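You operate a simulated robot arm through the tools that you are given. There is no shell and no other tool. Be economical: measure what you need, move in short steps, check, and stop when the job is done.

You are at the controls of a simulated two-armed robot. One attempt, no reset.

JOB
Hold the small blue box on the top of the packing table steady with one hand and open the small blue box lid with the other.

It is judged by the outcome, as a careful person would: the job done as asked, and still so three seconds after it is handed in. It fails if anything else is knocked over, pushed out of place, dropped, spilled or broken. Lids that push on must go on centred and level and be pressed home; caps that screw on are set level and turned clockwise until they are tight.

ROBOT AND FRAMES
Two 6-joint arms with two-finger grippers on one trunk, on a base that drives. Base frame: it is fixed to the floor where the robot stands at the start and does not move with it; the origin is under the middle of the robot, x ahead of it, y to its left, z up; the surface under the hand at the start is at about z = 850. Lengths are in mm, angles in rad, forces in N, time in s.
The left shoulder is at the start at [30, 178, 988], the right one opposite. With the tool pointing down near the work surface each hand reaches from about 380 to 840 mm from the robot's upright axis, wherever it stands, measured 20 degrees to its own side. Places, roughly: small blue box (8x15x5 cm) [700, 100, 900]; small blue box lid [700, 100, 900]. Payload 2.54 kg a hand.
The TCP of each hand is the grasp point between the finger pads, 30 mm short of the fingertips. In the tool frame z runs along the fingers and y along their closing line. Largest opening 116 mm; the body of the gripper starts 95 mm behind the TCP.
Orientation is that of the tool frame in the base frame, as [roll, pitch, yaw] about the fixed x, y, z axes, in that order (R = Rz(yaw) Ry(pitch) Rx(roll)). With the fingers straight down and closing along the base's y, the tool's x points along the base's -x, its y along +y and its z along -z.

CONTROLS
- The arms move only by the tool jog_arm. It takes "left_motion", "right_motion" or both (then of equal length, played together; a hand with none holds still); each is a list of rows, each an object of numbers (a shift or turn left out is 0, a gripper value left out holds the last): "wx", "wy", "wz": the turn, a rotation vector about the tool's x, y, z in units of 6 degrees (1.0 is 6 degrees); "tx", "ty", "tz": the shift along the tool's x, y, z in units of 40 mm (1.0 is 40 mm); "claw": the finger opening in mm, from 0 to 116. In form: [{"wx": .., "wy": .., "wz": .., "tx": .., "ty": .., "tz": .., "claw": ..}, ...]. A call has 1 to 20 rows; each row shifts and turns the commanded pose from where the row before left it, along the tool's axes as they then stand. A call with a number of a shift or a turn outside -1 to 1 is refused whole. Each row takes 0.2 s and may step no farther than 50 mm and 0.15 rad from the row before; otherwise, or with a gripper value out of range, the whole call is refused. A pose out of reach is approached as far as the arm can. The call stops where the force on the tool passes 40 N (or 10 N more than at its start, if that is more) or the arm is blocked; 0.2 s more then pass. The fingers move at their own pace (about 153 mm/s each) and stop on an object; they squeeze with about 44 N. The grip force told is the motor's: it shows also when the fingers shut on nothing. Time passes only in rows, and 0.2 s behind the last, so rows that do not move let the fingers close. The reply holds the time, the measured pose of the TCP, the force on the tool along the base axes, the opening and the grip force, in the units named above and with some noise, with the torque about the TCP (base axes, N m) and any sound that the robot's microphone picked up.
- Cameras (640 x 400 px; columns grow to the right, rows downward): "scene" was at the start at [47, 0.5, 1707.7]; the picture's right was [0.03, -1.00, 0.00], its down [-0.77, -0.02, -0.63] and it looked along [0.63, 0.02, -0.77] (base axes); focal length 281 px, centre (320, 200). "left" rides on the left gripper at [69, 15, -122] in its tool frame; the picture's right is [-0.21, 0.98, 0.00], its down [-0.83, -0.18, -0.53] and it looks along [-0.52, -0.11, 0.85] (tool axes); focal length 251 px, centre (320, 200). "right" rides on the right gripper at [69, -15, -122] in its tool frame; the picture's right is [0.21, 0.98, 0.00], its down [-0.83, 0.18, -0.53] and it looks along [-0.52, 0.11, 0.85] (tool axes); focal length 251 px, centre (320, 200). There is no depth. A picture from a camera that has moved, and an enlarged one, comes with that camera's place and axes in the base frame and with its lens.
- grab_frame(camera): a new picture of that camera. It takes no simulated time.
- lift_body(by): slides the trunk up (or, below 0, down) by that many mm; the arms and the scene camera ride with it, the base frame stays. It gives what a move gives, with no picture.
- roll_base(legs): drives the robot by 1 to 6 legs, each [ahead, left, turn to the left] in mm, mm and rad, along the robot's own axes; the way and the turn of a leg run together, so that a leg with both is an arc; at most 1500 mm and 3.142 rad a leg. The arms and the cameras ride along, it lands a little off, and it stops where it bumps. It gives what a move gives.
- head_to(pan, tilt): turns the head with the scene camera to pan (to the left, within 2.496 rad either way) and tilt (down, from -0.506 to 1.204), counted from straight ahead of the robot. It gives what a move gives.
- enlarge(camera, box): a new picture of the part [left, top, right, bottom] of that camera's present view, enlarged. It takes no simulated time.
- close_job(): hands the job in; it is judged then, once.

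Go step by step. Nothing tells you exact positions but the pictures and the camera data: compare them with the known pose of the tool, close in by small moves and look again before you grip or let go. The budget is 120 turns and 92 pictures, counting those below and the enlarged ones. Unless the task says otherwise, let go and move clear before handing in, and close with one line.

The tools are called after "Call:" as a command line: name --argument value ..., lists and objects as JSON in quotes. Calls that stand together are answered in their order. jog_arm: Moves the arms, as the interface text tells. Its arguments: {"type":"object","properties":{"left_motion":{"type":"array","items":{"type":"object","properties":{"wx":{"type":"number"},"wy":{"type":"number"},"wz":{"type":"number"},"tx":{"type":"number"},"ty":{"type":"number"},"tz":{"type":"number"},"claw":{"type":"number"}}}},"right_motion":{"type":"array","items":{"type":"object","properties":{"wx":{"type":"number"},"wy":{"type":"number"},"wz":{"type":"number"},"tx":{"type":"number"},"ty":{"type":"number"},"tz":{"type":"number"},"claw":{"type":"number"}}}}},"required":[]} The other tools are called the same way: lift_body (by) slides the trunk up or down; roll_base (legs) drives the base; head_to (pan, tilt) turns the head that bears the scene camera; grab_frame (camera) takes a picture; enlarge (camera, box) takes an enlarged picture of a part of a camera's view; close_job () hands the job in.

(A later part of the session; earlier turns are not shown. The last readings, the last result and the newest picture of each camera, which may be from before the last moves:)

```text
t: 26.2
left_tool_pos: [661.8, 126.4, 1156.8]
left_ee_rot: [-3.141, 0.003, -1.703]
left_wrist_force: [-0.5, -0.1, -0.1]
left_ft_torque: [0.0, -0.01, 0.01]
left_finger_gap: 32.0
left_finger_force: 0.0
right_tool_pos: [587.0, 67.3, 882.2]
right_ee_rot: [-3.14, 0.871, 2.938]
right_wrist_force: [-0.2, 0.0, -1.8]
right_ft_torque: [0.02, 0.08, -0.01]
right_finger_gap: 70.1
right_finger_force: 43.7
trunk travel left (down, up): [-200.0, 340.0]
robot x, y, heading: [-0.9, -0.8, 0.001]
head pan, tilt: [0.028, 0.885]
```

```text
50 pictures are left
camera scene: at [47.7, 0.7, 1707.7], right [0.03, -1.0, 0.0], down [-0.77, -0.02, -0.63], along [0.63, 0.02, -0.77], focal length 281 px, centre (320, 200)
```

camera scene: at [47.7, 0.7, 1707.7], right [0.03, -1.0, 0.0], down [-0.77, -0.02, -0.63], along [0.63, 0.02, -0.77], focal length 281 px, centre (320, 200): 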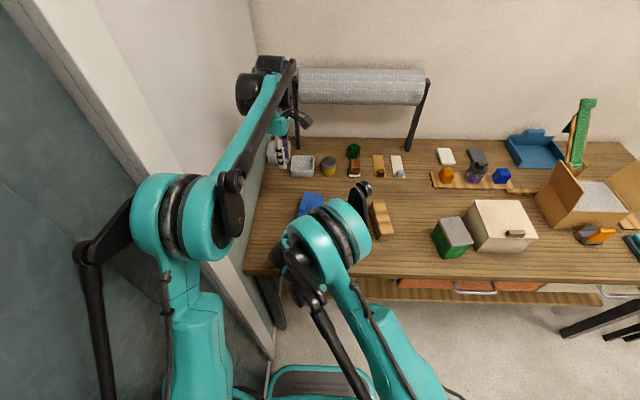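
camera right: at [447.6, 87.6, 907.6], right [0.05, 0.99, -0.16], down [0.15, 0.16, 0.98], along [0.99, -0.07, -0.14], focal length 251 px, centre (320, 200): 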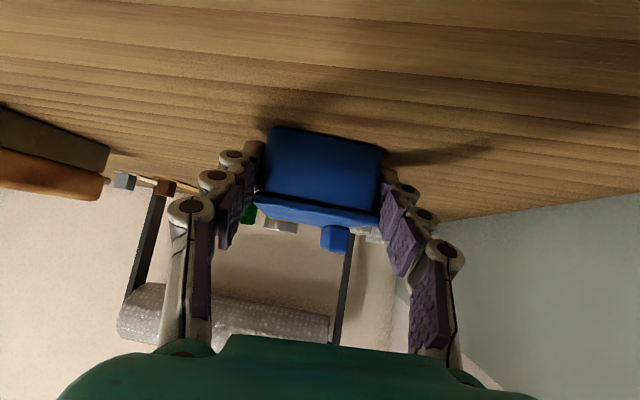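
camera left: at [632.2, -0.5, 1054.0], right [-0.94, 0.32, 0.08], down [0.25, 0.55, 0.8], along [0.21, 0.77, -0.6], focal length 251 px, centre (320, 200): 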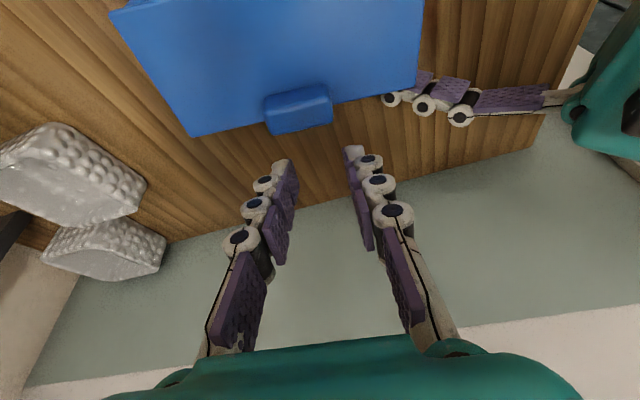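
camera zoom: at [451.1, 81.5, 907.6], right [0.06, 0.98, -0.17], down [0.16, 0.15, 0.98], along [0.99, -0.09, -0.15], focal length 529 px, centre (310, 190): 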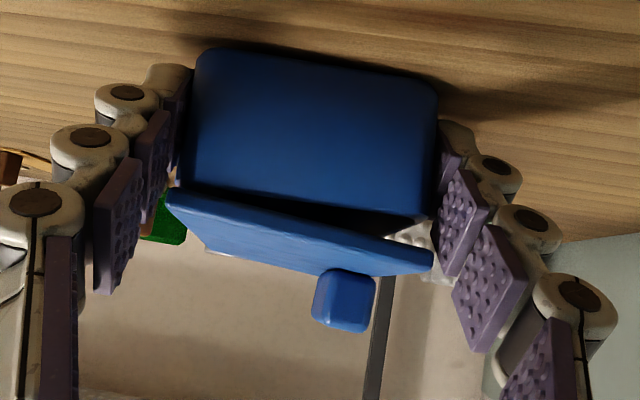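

The lid stays ajar, resting on the right hand's finger. I'll release the right hand, back it out along its fingers, and then raise it away to the right.

Call:
jog_arm --right_motion '[{"claw": 116}, {}, {}, {"tz": -0.6}, {"tz": -0.7}, {"tz": -0.9}, {"tz": -0.9}, {"tx": -0.9, "ty": -0.5}, {"tx": -0.9, "ty": -0.5}, {"tx": -0.9, "ty": -0.5}, {"tx": -0.9, "ty": -0.5}, {"ty": -1}, {"ty": -1}, {"ty": -1}, {}]'

Call:
grab_frame --camera "scene"

Call:
grab_frame --camera "left"

```text
t: 29.4
left_tool_pos: [662.6, 126.3, 1156.3]
left_ee_rot: [3.141, 0.002, -1.703]
left_wrist_force: [0.3, 0.3, 0.6]
left_ft_torque: [0.04, -0.02, -0.02]
left_finger_gap: 31.7
left_finger_force: 0.2
right_tool_pos: [544.1, -126.4, 1072.7]
right_ee_rot: [-3.14, 0.871, 2.939]
right_wrist_force: [0.3, 0.3, -0.5]
right_ft_torque: [-0.02, 0.01, -0.04]
right_finger_gap: 116.1
right_finger_force: 0.0
trunk travel left (down, up): [-200.0, 340.0]
robot x, y, heading: [0.3, -0.5, 0.002]
head pan, tilt: [0.028, 0.885]
```

```text
49 pictures are left
camera scene: at [47.7, 1.6, 1707.7], right [0.03, -1.0, 0.0], down [-0.77, -0.02, -0.63], along [0.63, 0.02, -0.77], focal length 281 px, centre (320, 200)
```

scene: 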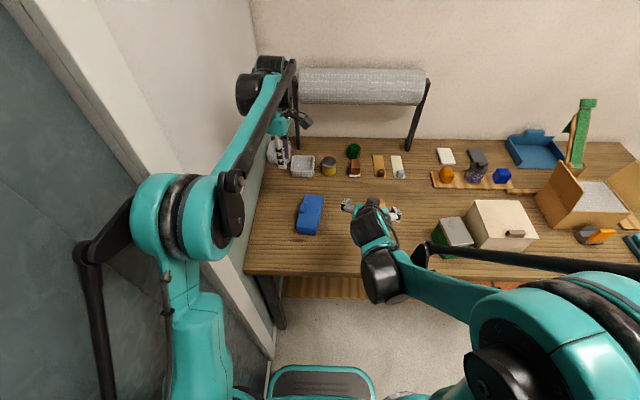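

```text
48 pictures are left
camera left: at [640.2, 60.3, 1278.6], right [-0.94, 0.34, 0.0], down [0.29, 0.79, 0.54], along [0.18, 0.5, -0.84], focal length 251 px, centre (320, 200)
```

left: 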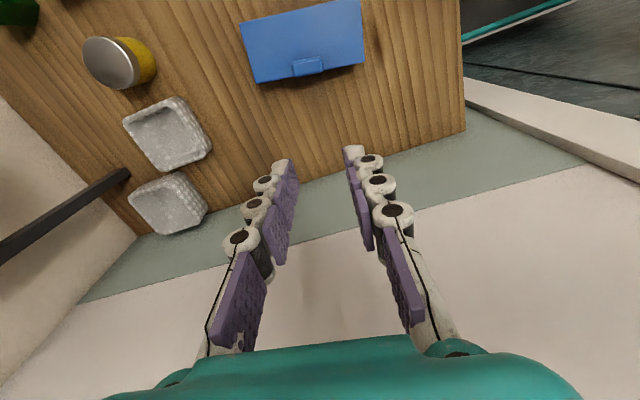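

The box moved about 9 mm toward -y, the lid is shut again, and nothing else is disturbed. Now I'll move the left hand back over the near end and un-tilt the right hand.

Call:
jog_arm --left_motion '[{"ty": 0.84, "tx": 0.24, "claw": 116}, {"ty": 0.84, "tx": 0.24}, {"ty": 0.84, "tx": 0.24}, {"ty": 0.84, "tx": 0.24}, {"ty": 0.84, "tx": 0.24}, {"wz": 1}, {"wz": 1}, {"wz": 1}, {"wz": 1}, {"wz": 1}, {"wz": 1}, {"wz": 1}, {"wz": 1}, {"wz": 1}, {"wz": 1}, {"wz": 1}, {"wz": 1}, {"wz": 1}, {"wz": 1}, {"wz": 1}]' --right_motion '[{"wy": 1}, {"wy": 1}, {"wy": 1}, {"wy": 1}, {"wy": 1}, {"wy": 1}, {"wy": 1}, {"wy": 1}, {"wy": 0.32}, {}, {}, {}, {}, {}, {}, {}, {}, {}, {}, {}]'

Call:
grab_frame --camera "scene"

```text
t: 33.6
left_tool_pos: [490.0, 100.2, 1157.8]
left_ee_rot: [3.141, 0.001, 3.008]
left_wrist_force: [-0.7, -0.5, -0.1]
left_ft_torque: [0.0, 0.01, -0.01]
left_finger_gap: 115.9
left_finger_force: 0.1
right_tool_pos: [544.7, -127.7, 1073.8]
right_ee_rot: [-3.14, 0.0, 2.936]
right_wrist_force: [1.1, 0.2, 0.0]
right_ft_torque: [0.04, 0.01, 0.0]
right_finger_gap: 116.0
right_finger_force: 0.1
trunk travel left (down, up): [-200.0, 340.0]
robot x, y, heading: [0.4, 3.1, -0.0]
head pan, tilt: [0.028, 0.885]
```

```text
47 pictures are left
camera scene: at [47.1, 0.5, 1707.7], right [0.03, -1.0, 0.0], down [-0.77, -0.02, -0.63], along [0.63, 0.02, -0.77], focal length 281 px, centre (320, 200)
```

scene: 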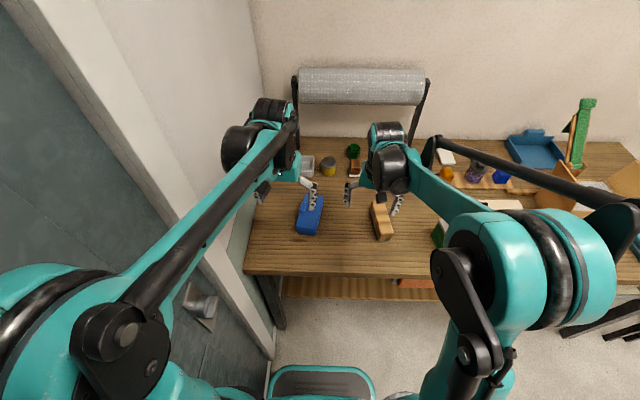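

Clear so far. I'll finish the left yaw and tilt and start its descent, while the right hand yaws so its fingers close along the box's length.

Call:
jog_arm --left_motion '[{"wz": 0.75}, {"wy": -1}, {"wy": -1}, {"wy": -1}, {"wy": -1}, {"wy": -1}, {"wy": -1}, {"wy": -1}, {"wy": -1}, {"wy": -0.33}, {"tx": 0.607, "ty": -0.053, "tz": 0.683}, {"tx": 0.607, "ty": -0.053, "tz": 0.683}, {"tx": 0.607, "ty": -0.053, "tz": 0.683}, {}, {}, {}]' --right_motion '[{"tz": -0.5}, {"wz": 1}, {"wz": 1}, {"wz": 1}, {"wz": 1}, {"wz": 1}, {"wz": 1}, {"wz": 1}, {"wz": 1}, {"wz": 1}, {"wz": 1}, {"wz": 1}, {"wz": 1}, {"wz": 1}, {"wz": 1}, {"wz": 1}]'

Call:
grab_frame --camera "scene"

Call:
grab_frame --camera "left"

Call:
grab_frame --camera "right"

```text
t: 37.0
left_tool_pos: [502.0, 90.8, 1047.4]
left_ee_rot: [3.138, 0.872, 2.93]
left_wrist_force: [0.4, -0.8, 0.3]
left_ft_torque: [-0.01, -0.01, -0.01]
left_finger_gap: 116.1
left_finger_force: 0.2
right_tool_pos: [544.1, -126.4, 1092.7]
right_ee_rot: [3.141, 0.001, 1.363]
right_wrist_force: [-0.1, -0.4, 0.1]
right_ft_torque: [0.0, -0.02, -0.01]
right_finger_gap: 116.1
right_finger_force: 0.1
trunk travel left (down, up): [-200.0, 340.0]
robot x, y, heading: [-1.4, -2.2, -0.001]
head pan, tilt: [0.028, 0.885]
```

```text
46 pictures are left
camera scene: at [46.5, 0.6, 1707.8], right [0.03, -1.0, 0.0], down [-0.77, -0.02, -0.63], along [0.63, 0.02, -0.77], focal length 281 px, centre (320, 200)
```

scene: 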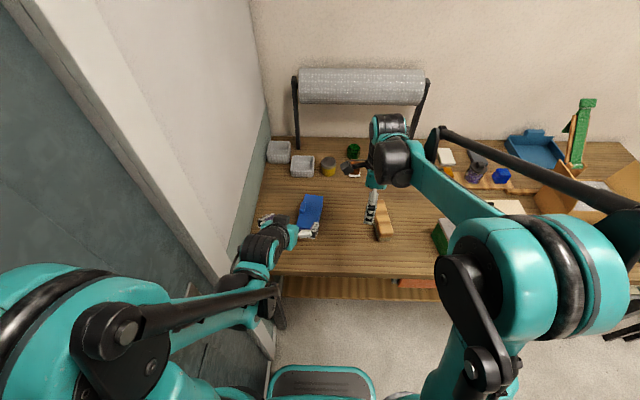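

```text
45 pictures are left
camera left: at [372.6, 134.9, 1073.9], right [0.34, 0.93, 0.17], down [0.08, -0.21, 0.98], along [0.94, -0.32, -0.14], focal length 251 px, centre (320, 200)
```

left: 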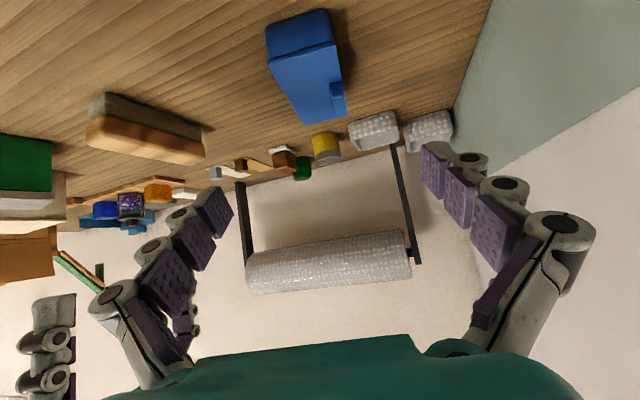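

```text
44 pictures are left
camera right: at [544.9, -56.3, 1214.2], right [1.0, 0.01, 0.0], down [0.01, -0.84, 0.53], along [0.01, -0.53, -0.84], focal length 251 px, centre (320, 200)
```

right: 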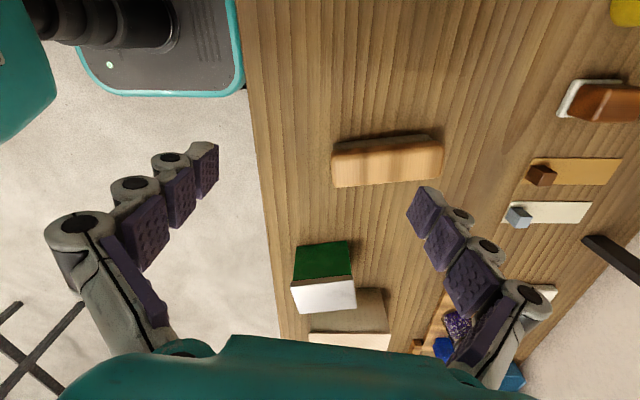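

The arms are uncrossed now. I'll locate the box again from the scene camera before the left hand closes in.

Call:
enlarge --camera "scene" --box '[260, 170, 356, 260]'

Call:
enlarge --camera "left" --box '[246, 0, 374, 130]'

```text
4.44 times, centred on (308, 215) of scene
camera zoom: at [46.5, 0.6, 1707.8], right [0.03, -1.0, 0.0], down [-0.77, -0.02, -0.63], along [0.63, 0.02, -0.77], focal length 1251 px, centre (373, 133)
```

zoom: 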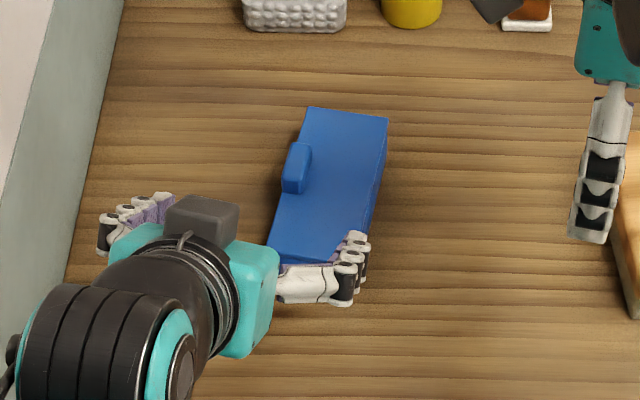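

```text
3.08 times, centred on (310, 65) of left
camera zoom: at [372.6, 134.9, 1073.9], right [0.34, 0.93, 0.17], down [0.08, -0.21, 0.98], along [0.94, -0.32, -0.14], focal length 774 px, centre (351, 615)
```

zoom: 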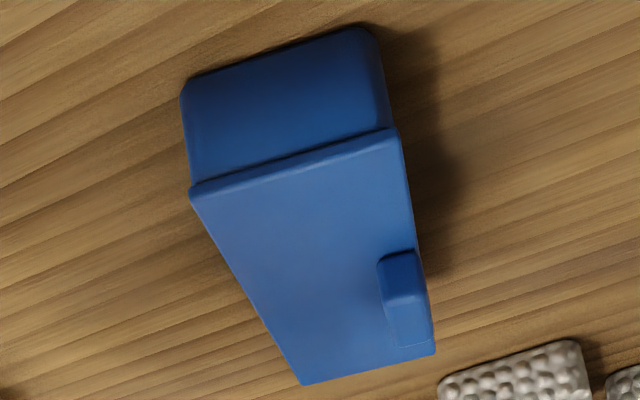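

The near face centre is about (583, 69). I'll bring the left hand to its standoff and check the centring.

Call:
jog_arm --left_motion '[{"tx": 0.45, "ty": -0.028, "tz": 0.56}, {"tx": 0.45, "ty": -0.028, "tz": 0.56}, {"tx": 0.45, "ty": -0.028, "tz": 0.56}, {"tx": 0.45, "ty": -0.028, "tz": 0.56}, {}]'

Call:
grab_frame --camera "left"

```text
t: 38.2
left_tool_pos: [548.3, 80.1, 987.9]
left_ee_rot: [3.138, 0.871, 2.928]
left_wrist_force: [-0.3, -0.4, 0.3]
left_ft_torque: [0.01, 0.03, -0.02]
left_finger_gap: 115.9
left_finger_force: 0.0
left hand out of reach, approached as far as the arm can: row 2, 3, 4
right_tool_pos: [544.0, -128.7, 1093.1]
right_ee_rot: [-3.141, 0.003, 1.364]
right_wrist_force: [-0.7, 0.1, 0.6]
right_ft_torque: [0.01, 0.0, 0.0]
right_finger_gap: 116.0
right_finger_force: 0.1
trunk travel left (down, up): [-200.0, 340.0]
robot x, y, heading: [-2.7, -1.6, -0.002]
head pan, tilt: [0.028, 0.885]
```

```text
41 pictures are left
camera left: at [419.3, 122.5, 1014.3], right [0.34, 0.93, 0.17], down [0.08, -0.21, 0.98], along [0.94, -0.32, -0.15], focal length 251 px, centre (320, 200)
```

left: 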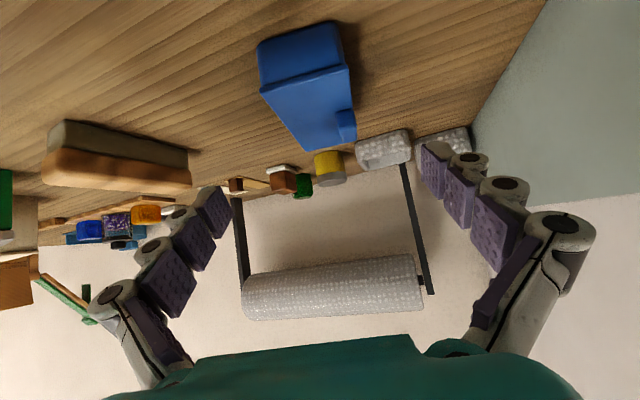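

The left arm is too folded to reach here. I'll back the base up 80 mm to give it room; both hands are clear.

Call:
roll_base --legs '[[-80, 0, 0]]'

Call:
jog_arm --left_motion '[{}]'

```text
t: 39.3
left_tool_pos: [469.0, 78.5, 987.9]
left_ee_rot: [3.136, 0.87, 2.928]
left_wrist_force: [-0.3, 0.6, 0.6]
left_ft_torque: [0.01, -0.04, 0.01]
left_finger_gap: 115.8
left_finger_force: 0.1
right_tool_pos: [463.9, -126.8, 1094.7]
right_ee_rot: [3.14, -0.001, 1.366]
right_wrist_force: [0.1, -0.2, 0.8]
right_ft_torque: [0.02, -0.09, 0.0]
right_finger_gap: 115.9
right_finger_force: 0.1
trunk travel left (down, up): [-200.0, 340.0]
robot x, y, heading: [-79.0, 0.1, -0.001]
head pan, tilt: [0.028, 0.885]
```

```text
t: 39.7
left_tool_pos: [469.8, 79.6, 988.9]
left_ee_rot: [3.138, 0.868, 2.927]
left_wrist_force: [-0.3, 0.3, 0.3]
left_ft_torque: [-0.03, -0.03, 0.01]
left_finger_gap: 116.0
left_finger_force: 0.0
right_tool_pos: [464.8, -126.5, 1092.3]
right_ee_rot: [-3.141, 0.002, 1.364]
right_wrist_force: [0.4, 0.1, 0.4]
right_ft_torque: [0.01, -0.04, 0.01]
right_finger_gap: 116.1
right_finger_force: 0.1
trunk travel left (down, up): [-200.0, 340.0]
robot x, y, heading: [-80.5, -2.8, 0.003]
head pan, tilt: [0.028, 0.885]
```

Call:
jog_arm --left_motion '[{"tx": 0.08, "ty": 0.11, "tz": 0.62}, {"tx": 0.08, "ty": 0.11, "tz": 0.62}, {}]'

Call:
grab_frame --camera "left"

```text
t: 40.5
left_tool_pos: [510.7, 79.1, 961.3]
left_ee_rot: [3.139, 0.866, 2.928]
left_wrist_force: [1.1, 0.6, -1.5]
left_ft_torque: [-0.02, 0.02, -0.02]
left_finger_gap: 116.1
left_finger_force: 0.1
left hand out of reach, approached as far as the arm can: row 1, 2
right_tool_pos: [464.3, -127.5, 1093.9]
right_ee_rot: [-3.141, 0.002, 1.365]
right_wrist_force: [-0.4, -1.2, 0.2]
right_ft_torque: [0.03, 0.01, 0.01]
right_finger_gap: 116.0
right_finger_force: 0.1
trunk travel left (down, up): [-200.0, 340.0]
robot x, y, heading: [-79.9, -3.2, -0.003]
head pan, tilt: [0.028, 0.885]
```

```text
40 pictures are left
camera left: at [381.2, 122.4, 988.0], right [0.34, 0.93, 0.17], down [0.09, -0.21, 0.97], along [0.94, -0.32, -0.15], focal length 251 px, centre (320, 200)
```

left: 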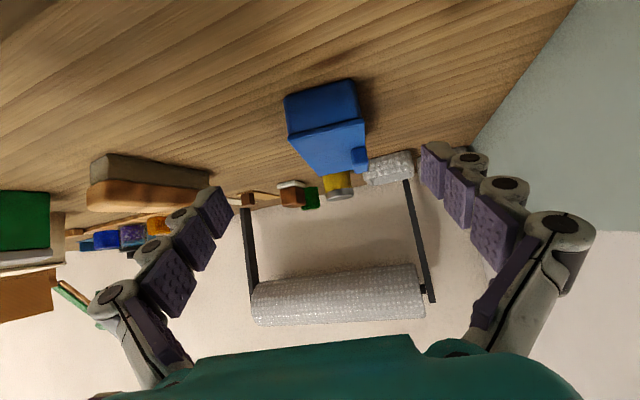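

Call:
jog_arm --left_motion '[{"tx": -0.71, "ty": 0.07, "tz": 0.13}, {"tx": -0.71, "ty": 0.07, "tz": 0.13}, {}]'

Call:
grab_frame --camera "left"

```text
t: 41.3
left_tool_pos: [554.9, 76.1, 997.6]
left_ee_rot: [3.138, 0.869, 2.929]
left_wrist_force: [-0.8, -0.6, -0.3]
left_ft_torque: [-0.01, 0.01, 0.02]
left_finger_gap: 115.8
left_finger_force: 0.0
right_tool_pos: [465.4, -127.3, 1092.8]
right_ee_rot: [3.141, 0.001, 1.364]
right_wrist_force: [-0.1, 0.8, 0.3]
right_ft_torque: [0.02, 0.04, -0.01]
right_finger_gap: 115.8
right_finger_force: 0.0
trunk travel left (down, up): [-200.0, 340.0]
robot x, y, heading: [-79.3, -2.1, -0.003]
head pan, tilt: [0.028, 0.885]
```

```text
39 pictures are left
camera left: at [425.7, 119.3, 1024.2], right [0.34, 0.93, 0.17], down [0.08, -0.21, 0.98], along [0.94, -0.32, -0.15], focal length 251 px, centre (320, 200)
```

left: 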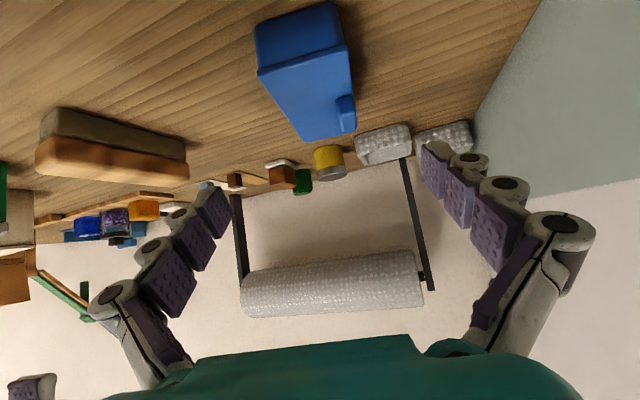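

Call:
jog_arm --left_motion '[{"tx": 0.44, "tz": 0.6}, {"tx": 0.44, "tz": 0.6}, {}]'

Call:
grab_frame --camera "left"

```text
t: 42.1
left_tool_pos: [569.3, 73.3, 938.9]
left_ee_rot: [3.14, 0.871, 2.928]
left_wrist_force: [0.7, -0.5, 0.8]
left_ft_torque: [0.01, 0.0, 0.02]
left_finger_gap: 115.8
left_finger_force: 0.1
right_tool_pos: [464.0, -127.4, 1093.1]
right_ee_rot: [-3.141, 0.001, 1.366]
right_wrist_force: [0.3, 0.7, 0.9]
right_ft_torque: [-0.06, -0.01, 0.0]
right_finger_gap: 115.9
right_finger_force: 0.1
trunk travel left (down, up): [-200.0, 340.0]
robot x, y, heading: [-80.5, -2.2, -0.003]
head pan, tilt: [0.028, 0.885]
```

```text
38 pictures are left
camera left: at [440.0, 116.1, 965.7], right [0.34, 0.93, 0.17], down [0.08, -0.21, 0.98], along [0.94, -0.32, -0.15], focal length 251 px, centre (320, 200)
```

left: 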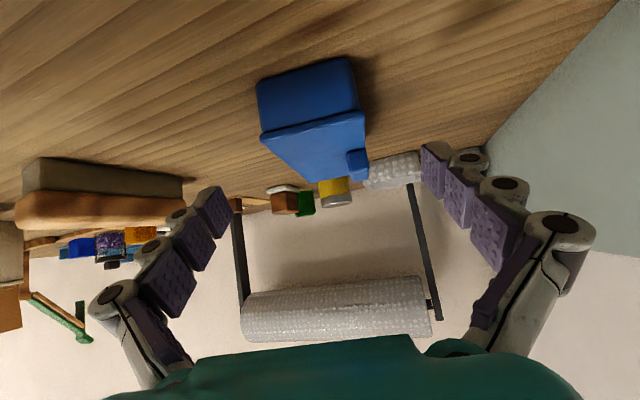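

Reachable now and centred. I'll descend to straddle the near end.

Call:
jog_arm --left_motion '[{"tx": 0.29, "tz": 0.39}, {"tx": 0.29, "tz": 0.39}, {"tx": 0.29, "tz": 0.41}, {}]'

Call:
grab_frame --camera "left"

```text
t: 43.1
left_tool_pos: [585.9, 69.9, 885.7]
left_ee_rot: [3.137, 0.865, 2.93]
left_wrist_force: [-0.1, -0.3, -0.5]
left_ft_torque: [-0.01, 0.01, 0.01]
left_finger_gap: 115.9
left_finger_force: 0.1
left hand out of reach, approached as far as the arm can: row 3
right_tool_pos: [463.9, -127.6, 1092.9]
right_ee_rot: [3.141, 0.0, 1.365]
right_wrist_force: [0.2, -0.4, -0.4]
right_ft_torque: [-0.01, 0.0, 0.01]
right_finger_gap: 115.8
right_finger_force: 0.1
trunk travel left (down, up): [-200.0, 340.0]
robot x, y, heading: [-75.6, -1.8, -0.0]
head pan, tilt: [0.028, 0.885]
```

```text
37 pictures are left
camera left: at [456.9, 113.1, 912.1], right [0.34, 0.93, 0.17], down [0.09, -0.21, 0.97], along [0.94, -0.32, -0.15], focal length 251 px, centre (320, 200)
```

left: 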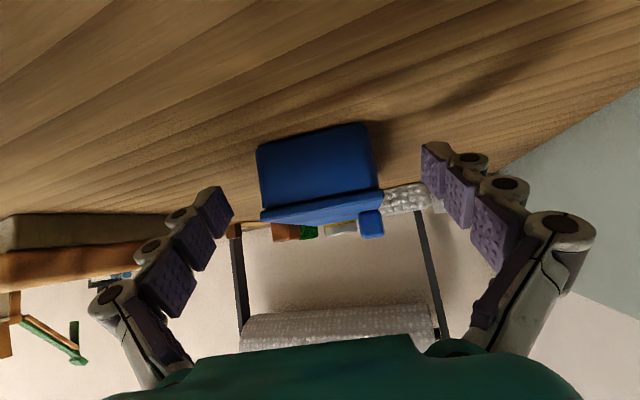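

Nearly there: the box sits about 3 mm off centre and the hand is about 3 mm high. I'll lower the trunk 4 mm, trim sideways, then close the left grip in stages.

Call:
lift_body --by -4

Call:
jog_arm --left_motion '[{"ty": -0.075}, {"claw": 84}, {"claw": 76}, {"claw": 72}, {"claw": 68}, {"claw": 64}, {"claw": 60}, {}, {}]'

Call:
enlarge --camera "left" --box '[200, 100, 450, 290]'

Call:
grab_frame --camera "scene"

```text
t: 43.6
left_tool_pos: [587.2, 70.7, 881.6]
left_ee_rot: [3.138, 0.866, 2.927]
left_wrist_force: [0.6, 0.3, -0.2]
left_ft_torque: [0.0, -0.02, -0.02]
left_finger_gap: 116.1
left_finger_force: 0.0
right_tool_pos: [464.3, -126.9, 1088.4]
right_ee_rot: [-3.141, 0.002, 1.364]
right_wrist_force: [0.1, -0.2, -0.2]
right_ft_torque: [-0.03, 0.02, -0.03]
right_finger_gap: 116.2
right_finger_force: 0.0
trunk travel left (down, up): [-196.0, 344.0]
robot x, y, heading: [-83.1, 1.9, -0.002]
head pan, tilt: [0.028, 0.885]
```

```text
t: 45.6
left_tool_pos: [586.7, 65.6, 882.2]
left_ee_rot: [3.137, 0.866, 2.929]
left_wrist_force: [0.1, 0.5, 3.6]
left_ft_torque: [-0.2, 0.01, 0.07]
left_finger_gap: 70.1
left_finger_force: 43.5
right_tool_pos: [464.8, -127.1, 1088.3]
right_ee_rot: [3.141, 0.0, 1.365]
right_wrist_force: [0.9, 0.2, -0.4]
right_ft_torque: [0.0, -0.02, -0.05]
right_finger_gap: 116.0
right_finger_force: 0.1
trunk travel left (down, up): [-196.0, 344.0]
robot x, y, heading: [-80.6, -1.4, -0.005]
head pan, tilt: [0.028, 0.885]
```

```text
2.11 times, centred on (325, 195) of left
camera zoom: at [456.6, 110.2, 908.3], right [0.34, 0.93, 0.17], down [0.09, -0.21, 0.97], along [0.94, -0.32, -0.15], focal length 529 px, centre (310, 210)
```

zoom: 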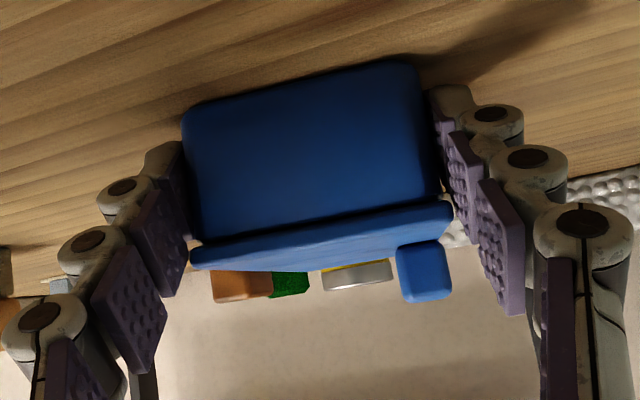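

```text
35 pictures are left
camera scene: at [-33.0, 0.5, 1703.8], right [0.03, -1.0, 0.0], down [-0.77, -0.02, -0.63], along [0.63, 0.02, -0.77], focal length 281 px, centre (320, 200)
```

scene: 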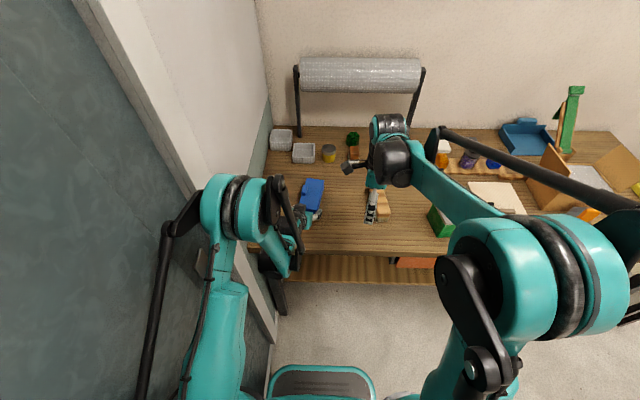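

The left hand now holds the body at 70 mm. I'll bring the right hand over the tab, expected near (661, 78).

Call:
jog_arm --right_motion '[{"tx": 0.75, "ty": 0.47, "tz": 0.09, "claw": 66}, {"tx": 0.75, "ty": 0.47, "tz": 0.09}, {"tx": 0.75, "ty": 0.47, "tz": 0.09}, {"tx": 0.75, "ty": 0.47, "tz": 0.09}, {"tx": 0.75, "ty": 0.47, "tz": 0.09}, {"tx": 0.75, "ty": 0.47, "tz": 0.09}, {"tx": 0.75, "ty": 0.47, "tz": 0.09}, {"tx": 0.75, "ty": 0.47, "tz": 0.09}, {}]'

Call:
grab_frame --camera "right"

Call:
grab_frame --camera "scene"

```text
t: 47.6
left_tool_pos: [585.9, 67.7, 881.7]
left_ee_rot: [3.137, 0.865, 2.93]
left_wrist_force: [-0.2, -1.1, 5.0]
left_ft_torque: [-0.27, -0.12, 0.09]
left_finger_gap: 69.6
left_finger_force: 43.9
right_tool_pos: [660.2, 76.5, 1060.2]
right_ee_rot: [3.141, 0.0, 1.363]
right_wrist_force: [0.3, -0.4, 0.4]
right_ft_torque: [0.01, -0.01, 0.0]
right_finger_gap: 66.1
right_finger_force: 0.1
trunk travel left (down, up): [-196.0, 344.0]
robot x, y, heading: [-79.5, -1.0, -0.002]
head pan, tilt: [0.028, 0.885]
```

```text
34 pictures are left
camera right: at [661.4, 148.0, 1180.7], right [1.0, 0.01, 0.0], down [0.01, -0.84, 0.53], along [0.01, -0.53, -0.84], focal length 251 px, centre (320, 200)
```

right: 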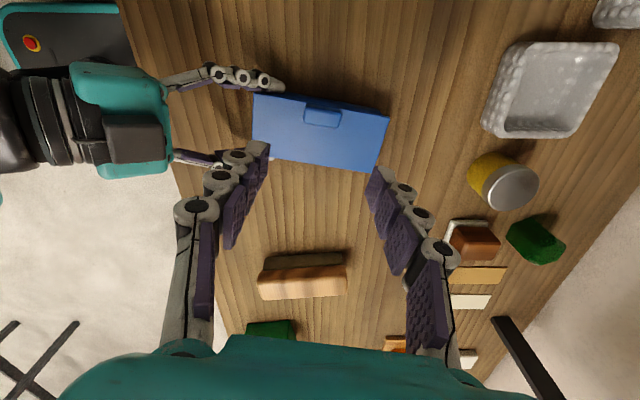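

```text
33 pictures are left
camera scene: at [-33.3, 0.5, 1703.8], right [0.03, -1.0, 0.0], down [-0.77, -0.02, -0.63], along [0.63, 0.02, -0.77], focal length 281 px, centre (320, 200)
```

scene: 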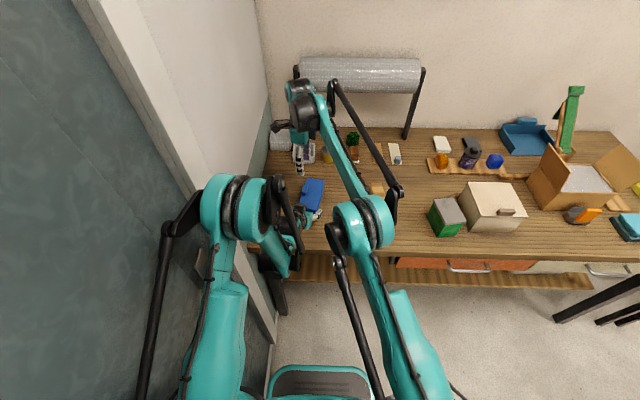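

The tab shows at about (663, 83). I'll descend to z≈985 and re-measure with an enlarged view.

Call:
jog_arm --right_motion '[{"tz": 0.9, "tx": 0.08, "ty": 0.02}, {"tz": 0.9, "tx": 0.08, "ty": 0.02}, {}]'

Call:
enlarge --camera "right" --box '[190, 20, 450, 200]'

Call:
enlarge --camera "left" --box '[200, 100, 450, 290]'

```text
t: 48.4
left_tool_pos: [586.1, 67.7, 882.3]
left_ee_rot: [3.137, 0.865, 2.929]
left_wrist_force: [-1.2, 1.2, 4.2]
left_ft_torque: [-0.2, 0.06, 0.02]
left_finger_gap: 69.5
left_finger_force: 44.1
right_tool_pos: [665.1, 83.4, 987.9]
right_ee_rot: [-3.14, 0.003, 1.365]
right_wrist_force: [-0.6, -0.1, 0.6]
right_ft_torque: [-0.02, 0.01, -0.01]
right_finger_gap: 66.2
right_finger_force: 0.0
trunk travel left (down, up): [-196.0, 344.0]
robot x, y, heading: [-79.9, -3.2, -0.009]
head pan, tilt: [0.028, 0.885]
```

```text
2.22 times, centred on (320, 110) of right
camera zoom: at [664.6, 154.1, 1109.2], right [1.0, 0.01, 0.0], down [0.01, -0.84, 0.53], along [0.01, -0.53, -0.84], focal length 559 px, centre (320, 400)
```

zoom: 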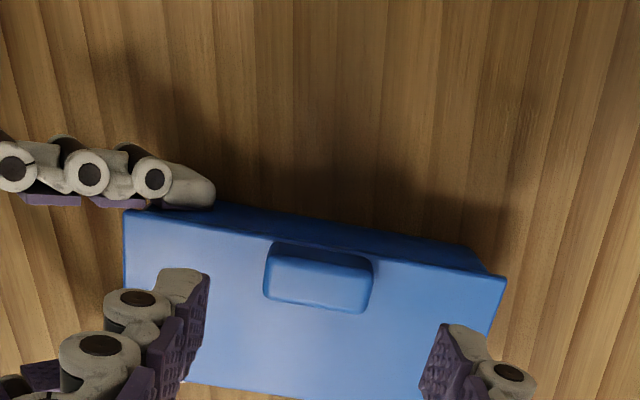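

```text
2.11 times, centred on (325, 195) of left
camera zoom: at [456.5, 110.4, 908.3], right [0.34, 0.93, 0.17], down [0.09, -0.21, 0.97], along [0.94, -0.32, -0.15], focal length 529 px, centre (310, 210)
```

zoom: 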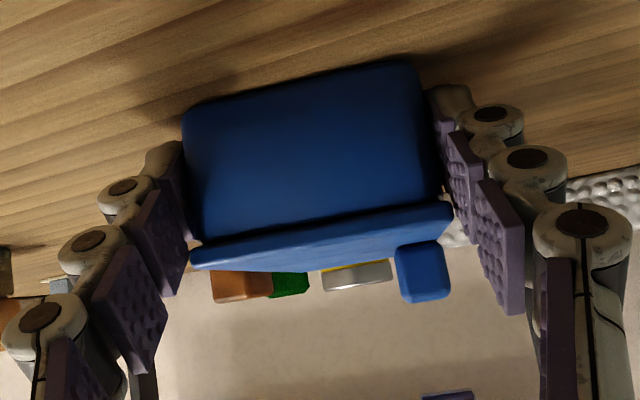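

The tab centre is at about (663.7, 82.3), almost directly under the right hand. I'll descend to grip depth and check.

Call:
jog_arm --right_motion '[{"tz": 0.45, "tx": -0.03, "ty": -0.03}, {"tz": 0.45}, {"tz": 0.42}, {}]'

Call:
grab_frame --camera "right"

Call:
enlarge --camera "left" --box '[200, 100, 450, 290]'

```text
t: 49.4
left_tool_pos: [586.2, 66.2, 881.7]
left_ee_rot: [3.138, 0.867, 2.93]
left_wrist_force: [-0.4, 0.8, 3.8]
left_ft_torque: [-0.2, 0.09, 0.04]
left_finger_gap: 69.6
left_finger_force: 45.0
right_tool_pos: [662.1, 82.0, 936.9]
right_ee_rot: [-3.141, 0.001, 1.365]
right_wrist_force: [-0.5, 0.3, 0.3]
right_ft_torque: [0.0, -0.02, 0.02]
right_finger_gap: 65.9
right_finger_force: 0.0
trunk travel left (down, up): [-196.0, 344.0]
robot x, y, heading: [-77.4, -0.9, -0.005]
head pan, tilt: [0.028, 0.885]
```

```text
30 pictures are left
camera right: at [662.5, 152.3, 1056.5], right [1.0, 0.01, 0.0], down [0.01, -0.84, 0.53], along [0.01, -0.53, -0.84], focal length 251 px, centre (320, 200)
```

right: 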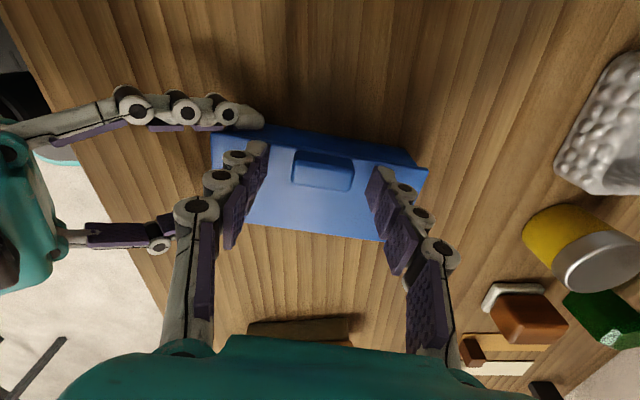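

```text
2.11 times, centred on (325, 195) of left
camera zoom: at [456.6, 110.3, 908.3], right [0.34, 0.93, 0.17], down [0.09, -0.21, 0.97], along [0.94, -0.32, -0.15], focal length 529 px, centre (310, 210)
```

zoom: 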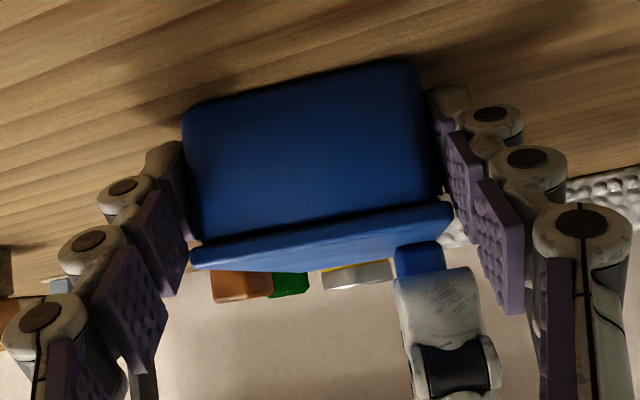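

Aligned. I'll go 4 mm deeper and close on the tab.

Call:
jog_arm --right_motion '[{"tz": 0.09}, {"claw": 50}, {"claw": 44}, {"claw": 40}, {"claw": 36}, {"claw": 32}, {}, {}]'

Call:
grab_frame --camera "right"

```text
t: 51.2
left_tool_pos: [585.1, 66.0, 881.0]
left_ee_rot: [3.139, 0.865, 2.929]
left_wrist_force: [-14.1, 1.8, 8.0]
left_ft_torque: [-0.41, -0.25, 0.22]
left_finger_gap: 69.7
left_finger_force: 43.6
right_tool_pos: [663.4, 80.0, 932.5]
right_ee_rot: [3.141, 0.001, 1.367]
right_wrist_force: [13.1, -1.5, -0.7]
right_ft_torque: [0.02, -0.4, 0.19]
right_finger_gap: 41.7
right_finger_force: 7.6
trunk travel left (down, up): [-196.0, 344.0]
robot x, y, heading: [-83.0, 0.6, -0.001]
head pan, tilt: [0.028, 0.885]
```

```text
28 pictures are left
camera right: at [662.7, 152.0, 1053.2], right [1.0, 0.01, 0.0], down [0.01, -0.84, 0.53], along [0.01, -0.53, -0.84], focal length 251 px, centre (320, 200)
```

right: 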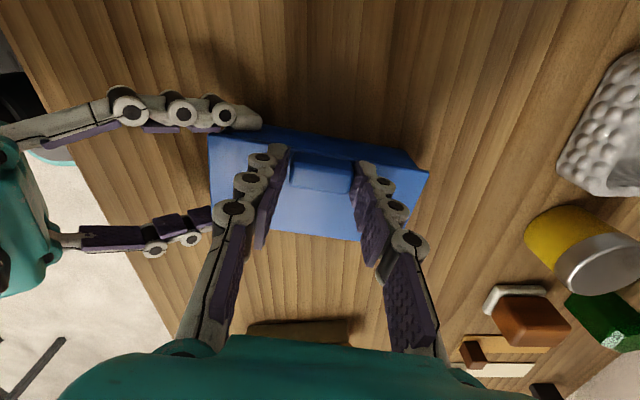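

One finger touched first, with the hand about 3 mm too far toward -x. I'll shift and let the grip close fully.

Call:
jog_arm --right_motion '[{"ty": 0.04}, {"ty": 0.03, "claw": 28}, {}, {}, {}]'

```text
t: 52.4
left_tool_pos: [586.6, 66.8, 881.9]
left_ee_rot: [3.139, 0.866, 2.929]
left_wrist_force: [7.6, 3.6, -2.0]
left_ft_torque: [-0.15, 0.85, -0.19]
left_finger_gap: 69.8
left_finger_force: 44.2
right_tool_pos: [664.1, 81.0, 931.4]
right_ee_rot: [-3.14, 0.002, 1.365]
right_wrist_force: [-8.7, -5.0, 9.9]
right_ft_torque: [-0.53, 0.54, 0.45]
right_finger_gap: 39.1
right_finger_force: 43.8
trunk travel left (down, up): [-196.0, 344.0]
robot x, y, heading: [-80.9, 1.6, -0.003]
head pan, tilt: [0.028, 0.885]
```

Firm grip at 39 mm. I'll start the opening arc about the hinge with 12°.

Call:
jog_arm --right_motion '[{"tx": -0.097, "tz": -0.1535, "wy": 1}, {"tx": -0.097, "tz": -0.1535, "wy": 1}, {}]'

Call:
enlarge --camera "left" --box '[200, 100, 450, 290]'

```text
t: 53.2
left_tool_pos: [586.8, 67.5, 881.8]
left_ee_rot: [3.138, 0.867, 2.931]
left_wrist_force: [18.3, 15.5, -0.5]
left_ft_torque: [0.07, 0.36, 0.61]
left_finger_gap: 69.6
left_finger_force: 44.0
right_tool_pos: [664.4, 72.6, 943.6]
right_ee_rot: [3.141, -0.207, 1.365]
right_wrist_force: [-18.0, -14.5, 3.4]
right_ft_torque: [-1.2, 0.58, 0.53]
right_finger_gap: 38.8
right_finger_force: 43.9
trunk travel left (down, up): [-196.0, 344.0]
robot x, y, heading: [-77.6, 2.2, -0.003]
head pan, tilt: [0.028, 0.885]
```

```text
2.11 times, centred on (325, 195) of left
camera zoom: at [457.1, 111.1, 908.2], right [0.34, 0.93, 0.17], down [0.09, -0.21, 0.97], along [0.94, -0.32, -0.15], focal length 529 px, centre (310, 210)
```

zoom: 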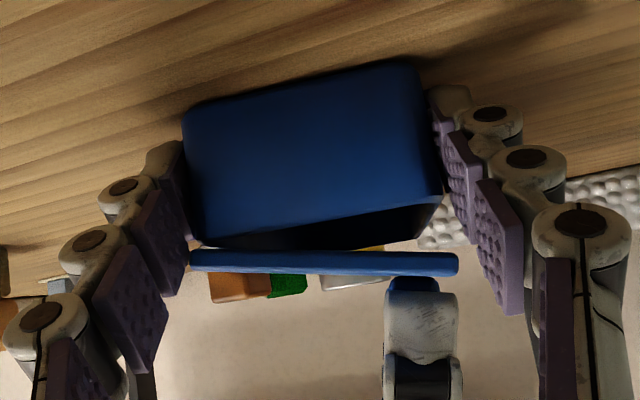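

The lid is following well. I'll trim for the side forces and continue in 18° steps.

Call:
jog_arm --right_motion '[{"tx": -0.125, "tz": -0.1535, "ty": -0.03, "wy": 1}, {"tx": -0.107, "tz": -0.1535, "ty": -0.01, "wy": 0.9}, {"tx": -0.1, "tz": -0.1535, "wy": 0.9}, {}]'

Call:
enlarge --camera "left" --box '[200, 100, 450, 290]'

```text
t: 54.2
left_tool_pos: [585.5, 67.3, 881.1]
left_ee_rot: [3.139, 0.865, 2.929]
left_wrist_force: [-5.9, 9.5, 0.0]
left_ft_torque: [0.35, -0.41, 0.47]
left_finger_gap: 69.8
left_finger_force: 43.7
right_tool_pos: [658.6, 54.8, 956.9]
right_ee_rot: [3.137, -0.502, 1.365]
right_wrist_force: [4.1, -7.9, 6.9]
right_ft_torque: [-0.86, -0.18, 0.21]
right_finger_gap: 38.6
right_finger_force: 43.8
trunk travel left (down, up): [-196.0, 344.0]
robot x, y, heading: [-78.6, 3.4, 0.001]
head pan, tilt: [0.028, 0.885]
```

```text
2.11 times, centred on (325, 195) of left
camera zoom: at [455.8, 110.0, 908.4], right [0.34, 0.93, 0.17], down [0.09, -0.21, 0.97], along [0.94, -0.32, -0.15], focal length 529 px, centre (310, 210)
```

zoom: 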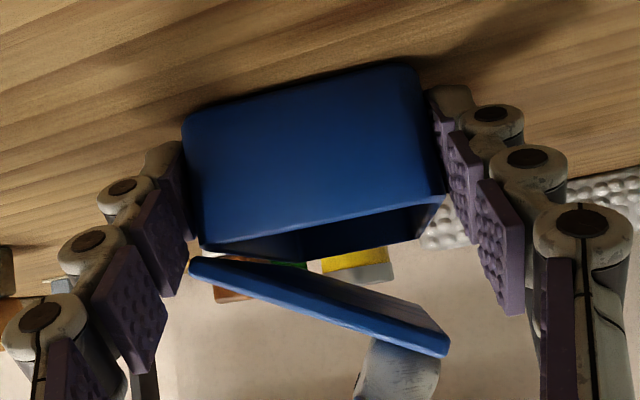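

About 30° open with low forces. I'll continue.

Call:
jog_arm --right_motion '[{"tx": -0.105, "tz": -0.1535, "wy": 0.95}, {"tx": -0.102, "tz": -0.1535, "wy": 0.95}, {"tx": -0.1, "tz": -0.1535, "wy": 0.95}, {}]'

Call:
enlarge --camera "left" --box '[200, 100, 450, 290]'

Call:
grab_frame --camera "scene"

```text
t: 55.2
left_tool_pos: [586.2, 66.7, 881.4]
left_ee_rot: [3.139, 0.866, 2.928]
left_wrist_force: [-20.4, 0.4, -12.2]
left_ft_torque: [1.11, -0.67, -0.27]
left_finger_gap: 70.3
left_finger_force: 44.2
right_tool_pos: [655.4, 34.9, 966.1]
right_ee_rot: [3.138, -0.804, 1.364]
right_wrist_force: [20.8, 1.3, 21.0]
right_ft_torque: [-0.15, -0.44, -0.21]
right_finger_gap: 39.0
right_finger_force: 44.0
trunk travel left (down, up): [-196.0, 344.0]
robot x, y, heading: [-81.5, -0.3, -0.002]
head pan, tilt: [0.028, 0.885]
```

```text
2.11 times, centred on (325, 195) of left
camera zoom: at [455.7, 109.9, 908.3], right [0.34, 0.93, 0.17], down [0.09, -0.21, 0.97], along [0.94, -0.32, -0.15], focal length 529 px, centre (310, 210)
```

zoom: 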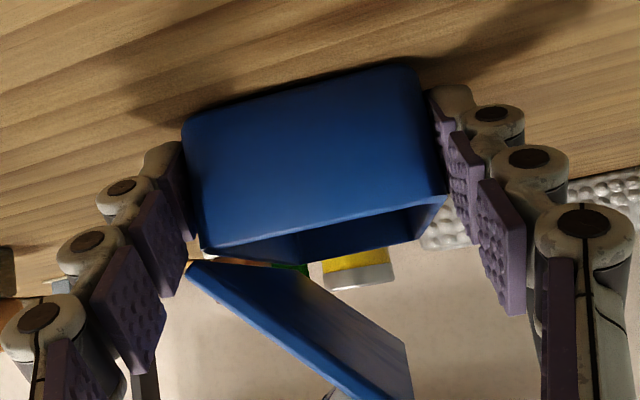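

```text
24 pictures are left
camera scene: at [-33.5, 0.7, 1703.8], right [0.03, -1.0, 0.0], down [-0.77, -0.02, -0.63], along [0.63, 0.02, -0.77], focal length 281 px, centre (320, 200)
```

scene: 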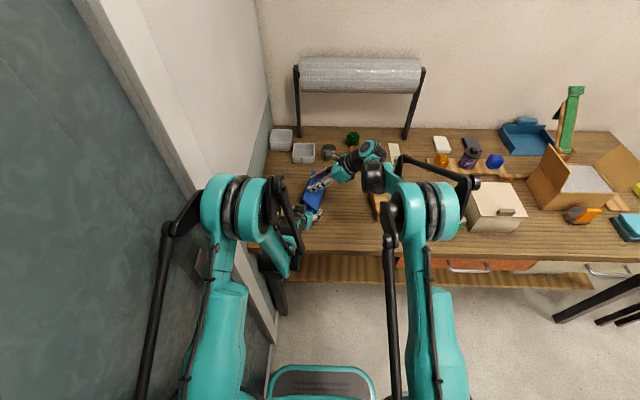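

About 48° open and the arms are well apart. I'll trim up and forward a little and continue.

Call:
jog_arm --right_motion '[{"tx": -0.065, "tz": -0.185, "ty": 0.035, "wy": 0.9}, {"tx": -0.09, "tz": -0.155, "ty": 0.01, "wy": 0.9}, {"tx": -0.09, "tz": -0.155, "wy": 0.9}, {}]'

Call:
enlarge --camera "left" --box '[180, 140, 430, 340]'

```text
t: 56.2
left_tool_pos: [586.0, 65.9, 882.9]
left_ee_rot: [3.141, 0.866, 2.929]
left_wrist_force: [-17.9, -11.6, -3.4]
left_ft_torque: [0.23, -0.67, -1.16]
left_finger_gap: 70.2
left_finger_force: 44.4
right_tool_pos: [651.4, 15.3, 970.2]
right_ee_rot: [3.141, -1.083, 1.366]
right_wrist_force: [17.3, 10.8, 1.6]
right_ft_torque: [0.94, -0.59, -0.4]
right_finger_gap: 38.7
right_finger_force: 44.2
trunk travel left (down, up): [-196.0, 344.0]
robot x, y, heading: [-81.5, 0.1, -0.001]
head pan, tilt: [0.028, 0.885]
```

```text
2.00 times, centred on (305, 240) of left
camera zoom: at [456.7, 109.8, 908.2], right [0.34, 0.93, 0.16], down [0.09, -0.2, 0.97], along [0.94, -0.32, -0.15], focal length 503 px, centre (350, 120)
```

zoom: 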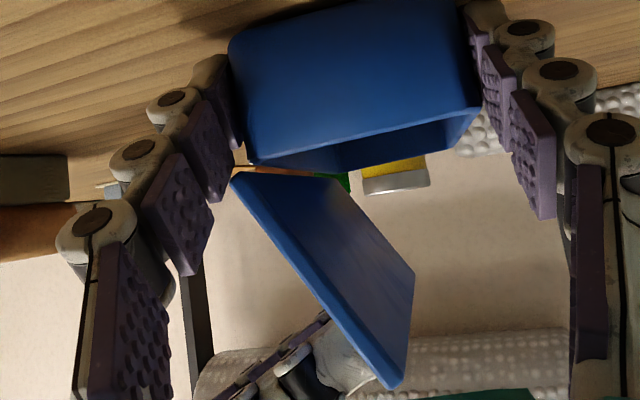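

About 63° open. I'll keep following the arc.

Call:
jog_arm --right_motion '[{"tx": -0.08, "tz": -0.14, "ty": 0.04, "wy": 1}, {"tx": -0.09, "tz": -0.15, "ty": 0.02, "wy": 1}, {"tx": -0.09, "tz": -0.15, "wy": 1}, {}]'

Call:
enlarge --camera "left" --box '[180, 140, 430, 340]'

Call:
grab_frame --camera "scene"

```text
t: 57.2
left_tool_pos: [587.7, 68.3, 881.2]
left_ee_rot: [3.141, 0.869, 2.932]
left_wrist_force: [11.3, 4.2, 11.6]
left_ft_torque: [-0.43, -0.04, 0.38]
left_finger_gap: 69.9
left_finger_force: 44.2
right_tool_pos: [648.3, -5.8, 965.6]
right_ee_rot: [3.137, -1.397, 1.369]
right_wrist_force: [-12.4, -3.7, -12.4]
right_ft_torque: [-0.8, 0.42, 0.76]
right_finger_gap: 39.0
right_finger_force: 43.9
trunk travel left (down, up): [-196.0, 344.0]
robot x, y, heading: [-81.8, 1.3, -0.0]
head pan, tilt: [0.028, 0.885]
```

```text
2.00 times, centred on (305, 240) of left
camera zoom: at [457.5, 111.1, 908.4], right [0.34, 0.93, 0.17], down [0.09, -0.2, 0.97], along [0.94, -0.31, -0.15], focal length 503 px, centre (350, 120)
```

zoom: 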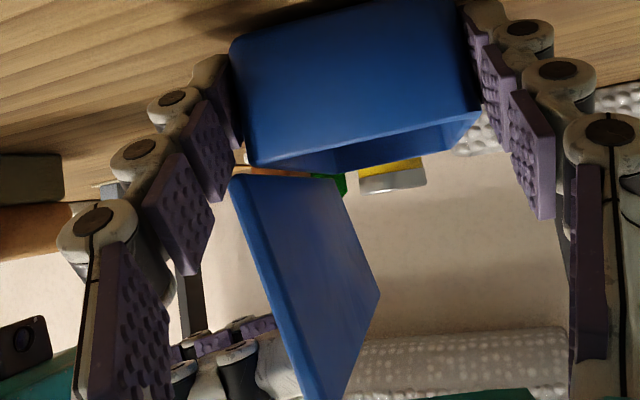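

```text
21 pictures are left
camera scene: at [-32.8, 0.9, 1703.8], right [0.03, -1.0, 0.0], down [-0.77, -0.02, -0.63], along [0.63, 0.02, -0.77], focal length 281 px, centre (320, 200)
```

scene: 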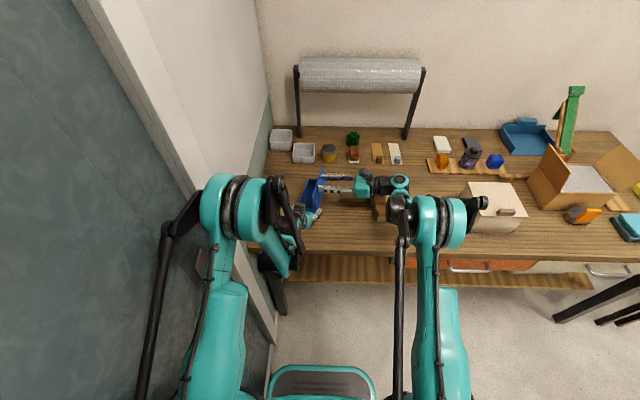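

The lid is about 80° open and the right hand is nearly level. From here I'll mostly pull toward -y and let the tab pivot in the grip to go past vertical.

Call:
jog_arm --right_motion '[{"tx": -0.06, "tz": -0.156, "wy": 0.5}, {"tx": -0.06, "tz": -0.156, "wy": 0.3}, {"tx": -0.08, "tz": -0.156, "wy": 0.2}, {}]'

Call:
enlarge --camera "left" --box '[180, 140, 430, 340]'

```text
t: 58.2
left_tool_pos: [585.4, 66.2, 879.9]
left_ee_rot: [3.136, 0.863, 2.924]
left_wrist_force: [-4.0, -15.6, -12.6]
left_ft_torque: [0.79, 0.42, -0.95]
left_finger_gap: 70.7
left_finger_force: 44.4
right_tool_pos: [646.5, -24.4, 963.0]
right_ee_rot: [3.141, -1.506, 1.364]
right_wrist_force: [4.4, 16.2, 9.8]
right_ft_torque: [1.52, -0.04, -0.42]
right_finger_gap: 38.9
right_finger_force: 44.2
trunk travel left (down, up): [-196.0, 344.0]
robot x, y, heading: [-78.9, 1.0, 0.003]
head pan, tilt: [0.028, 0.885]
```

```text
2.00 times, centred on (305, 240) of left
camera zoom: at [456.0, 110.0, 907.6], right [0.34, 0.92, 0.17], down [0.09, -0.21, 0.97], along [0.94, -0.32, -0.16], focal length 503 px, centre (350, 120)
```

zoom: 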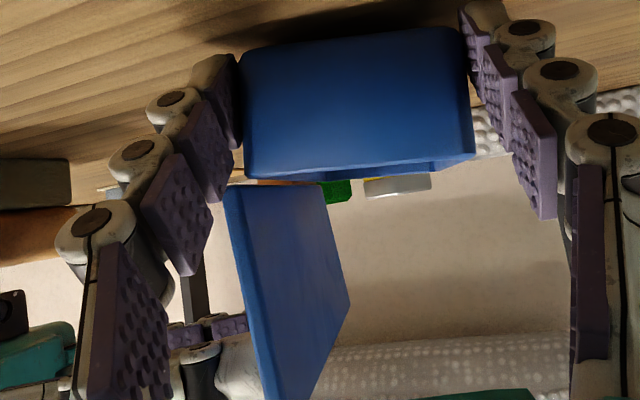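

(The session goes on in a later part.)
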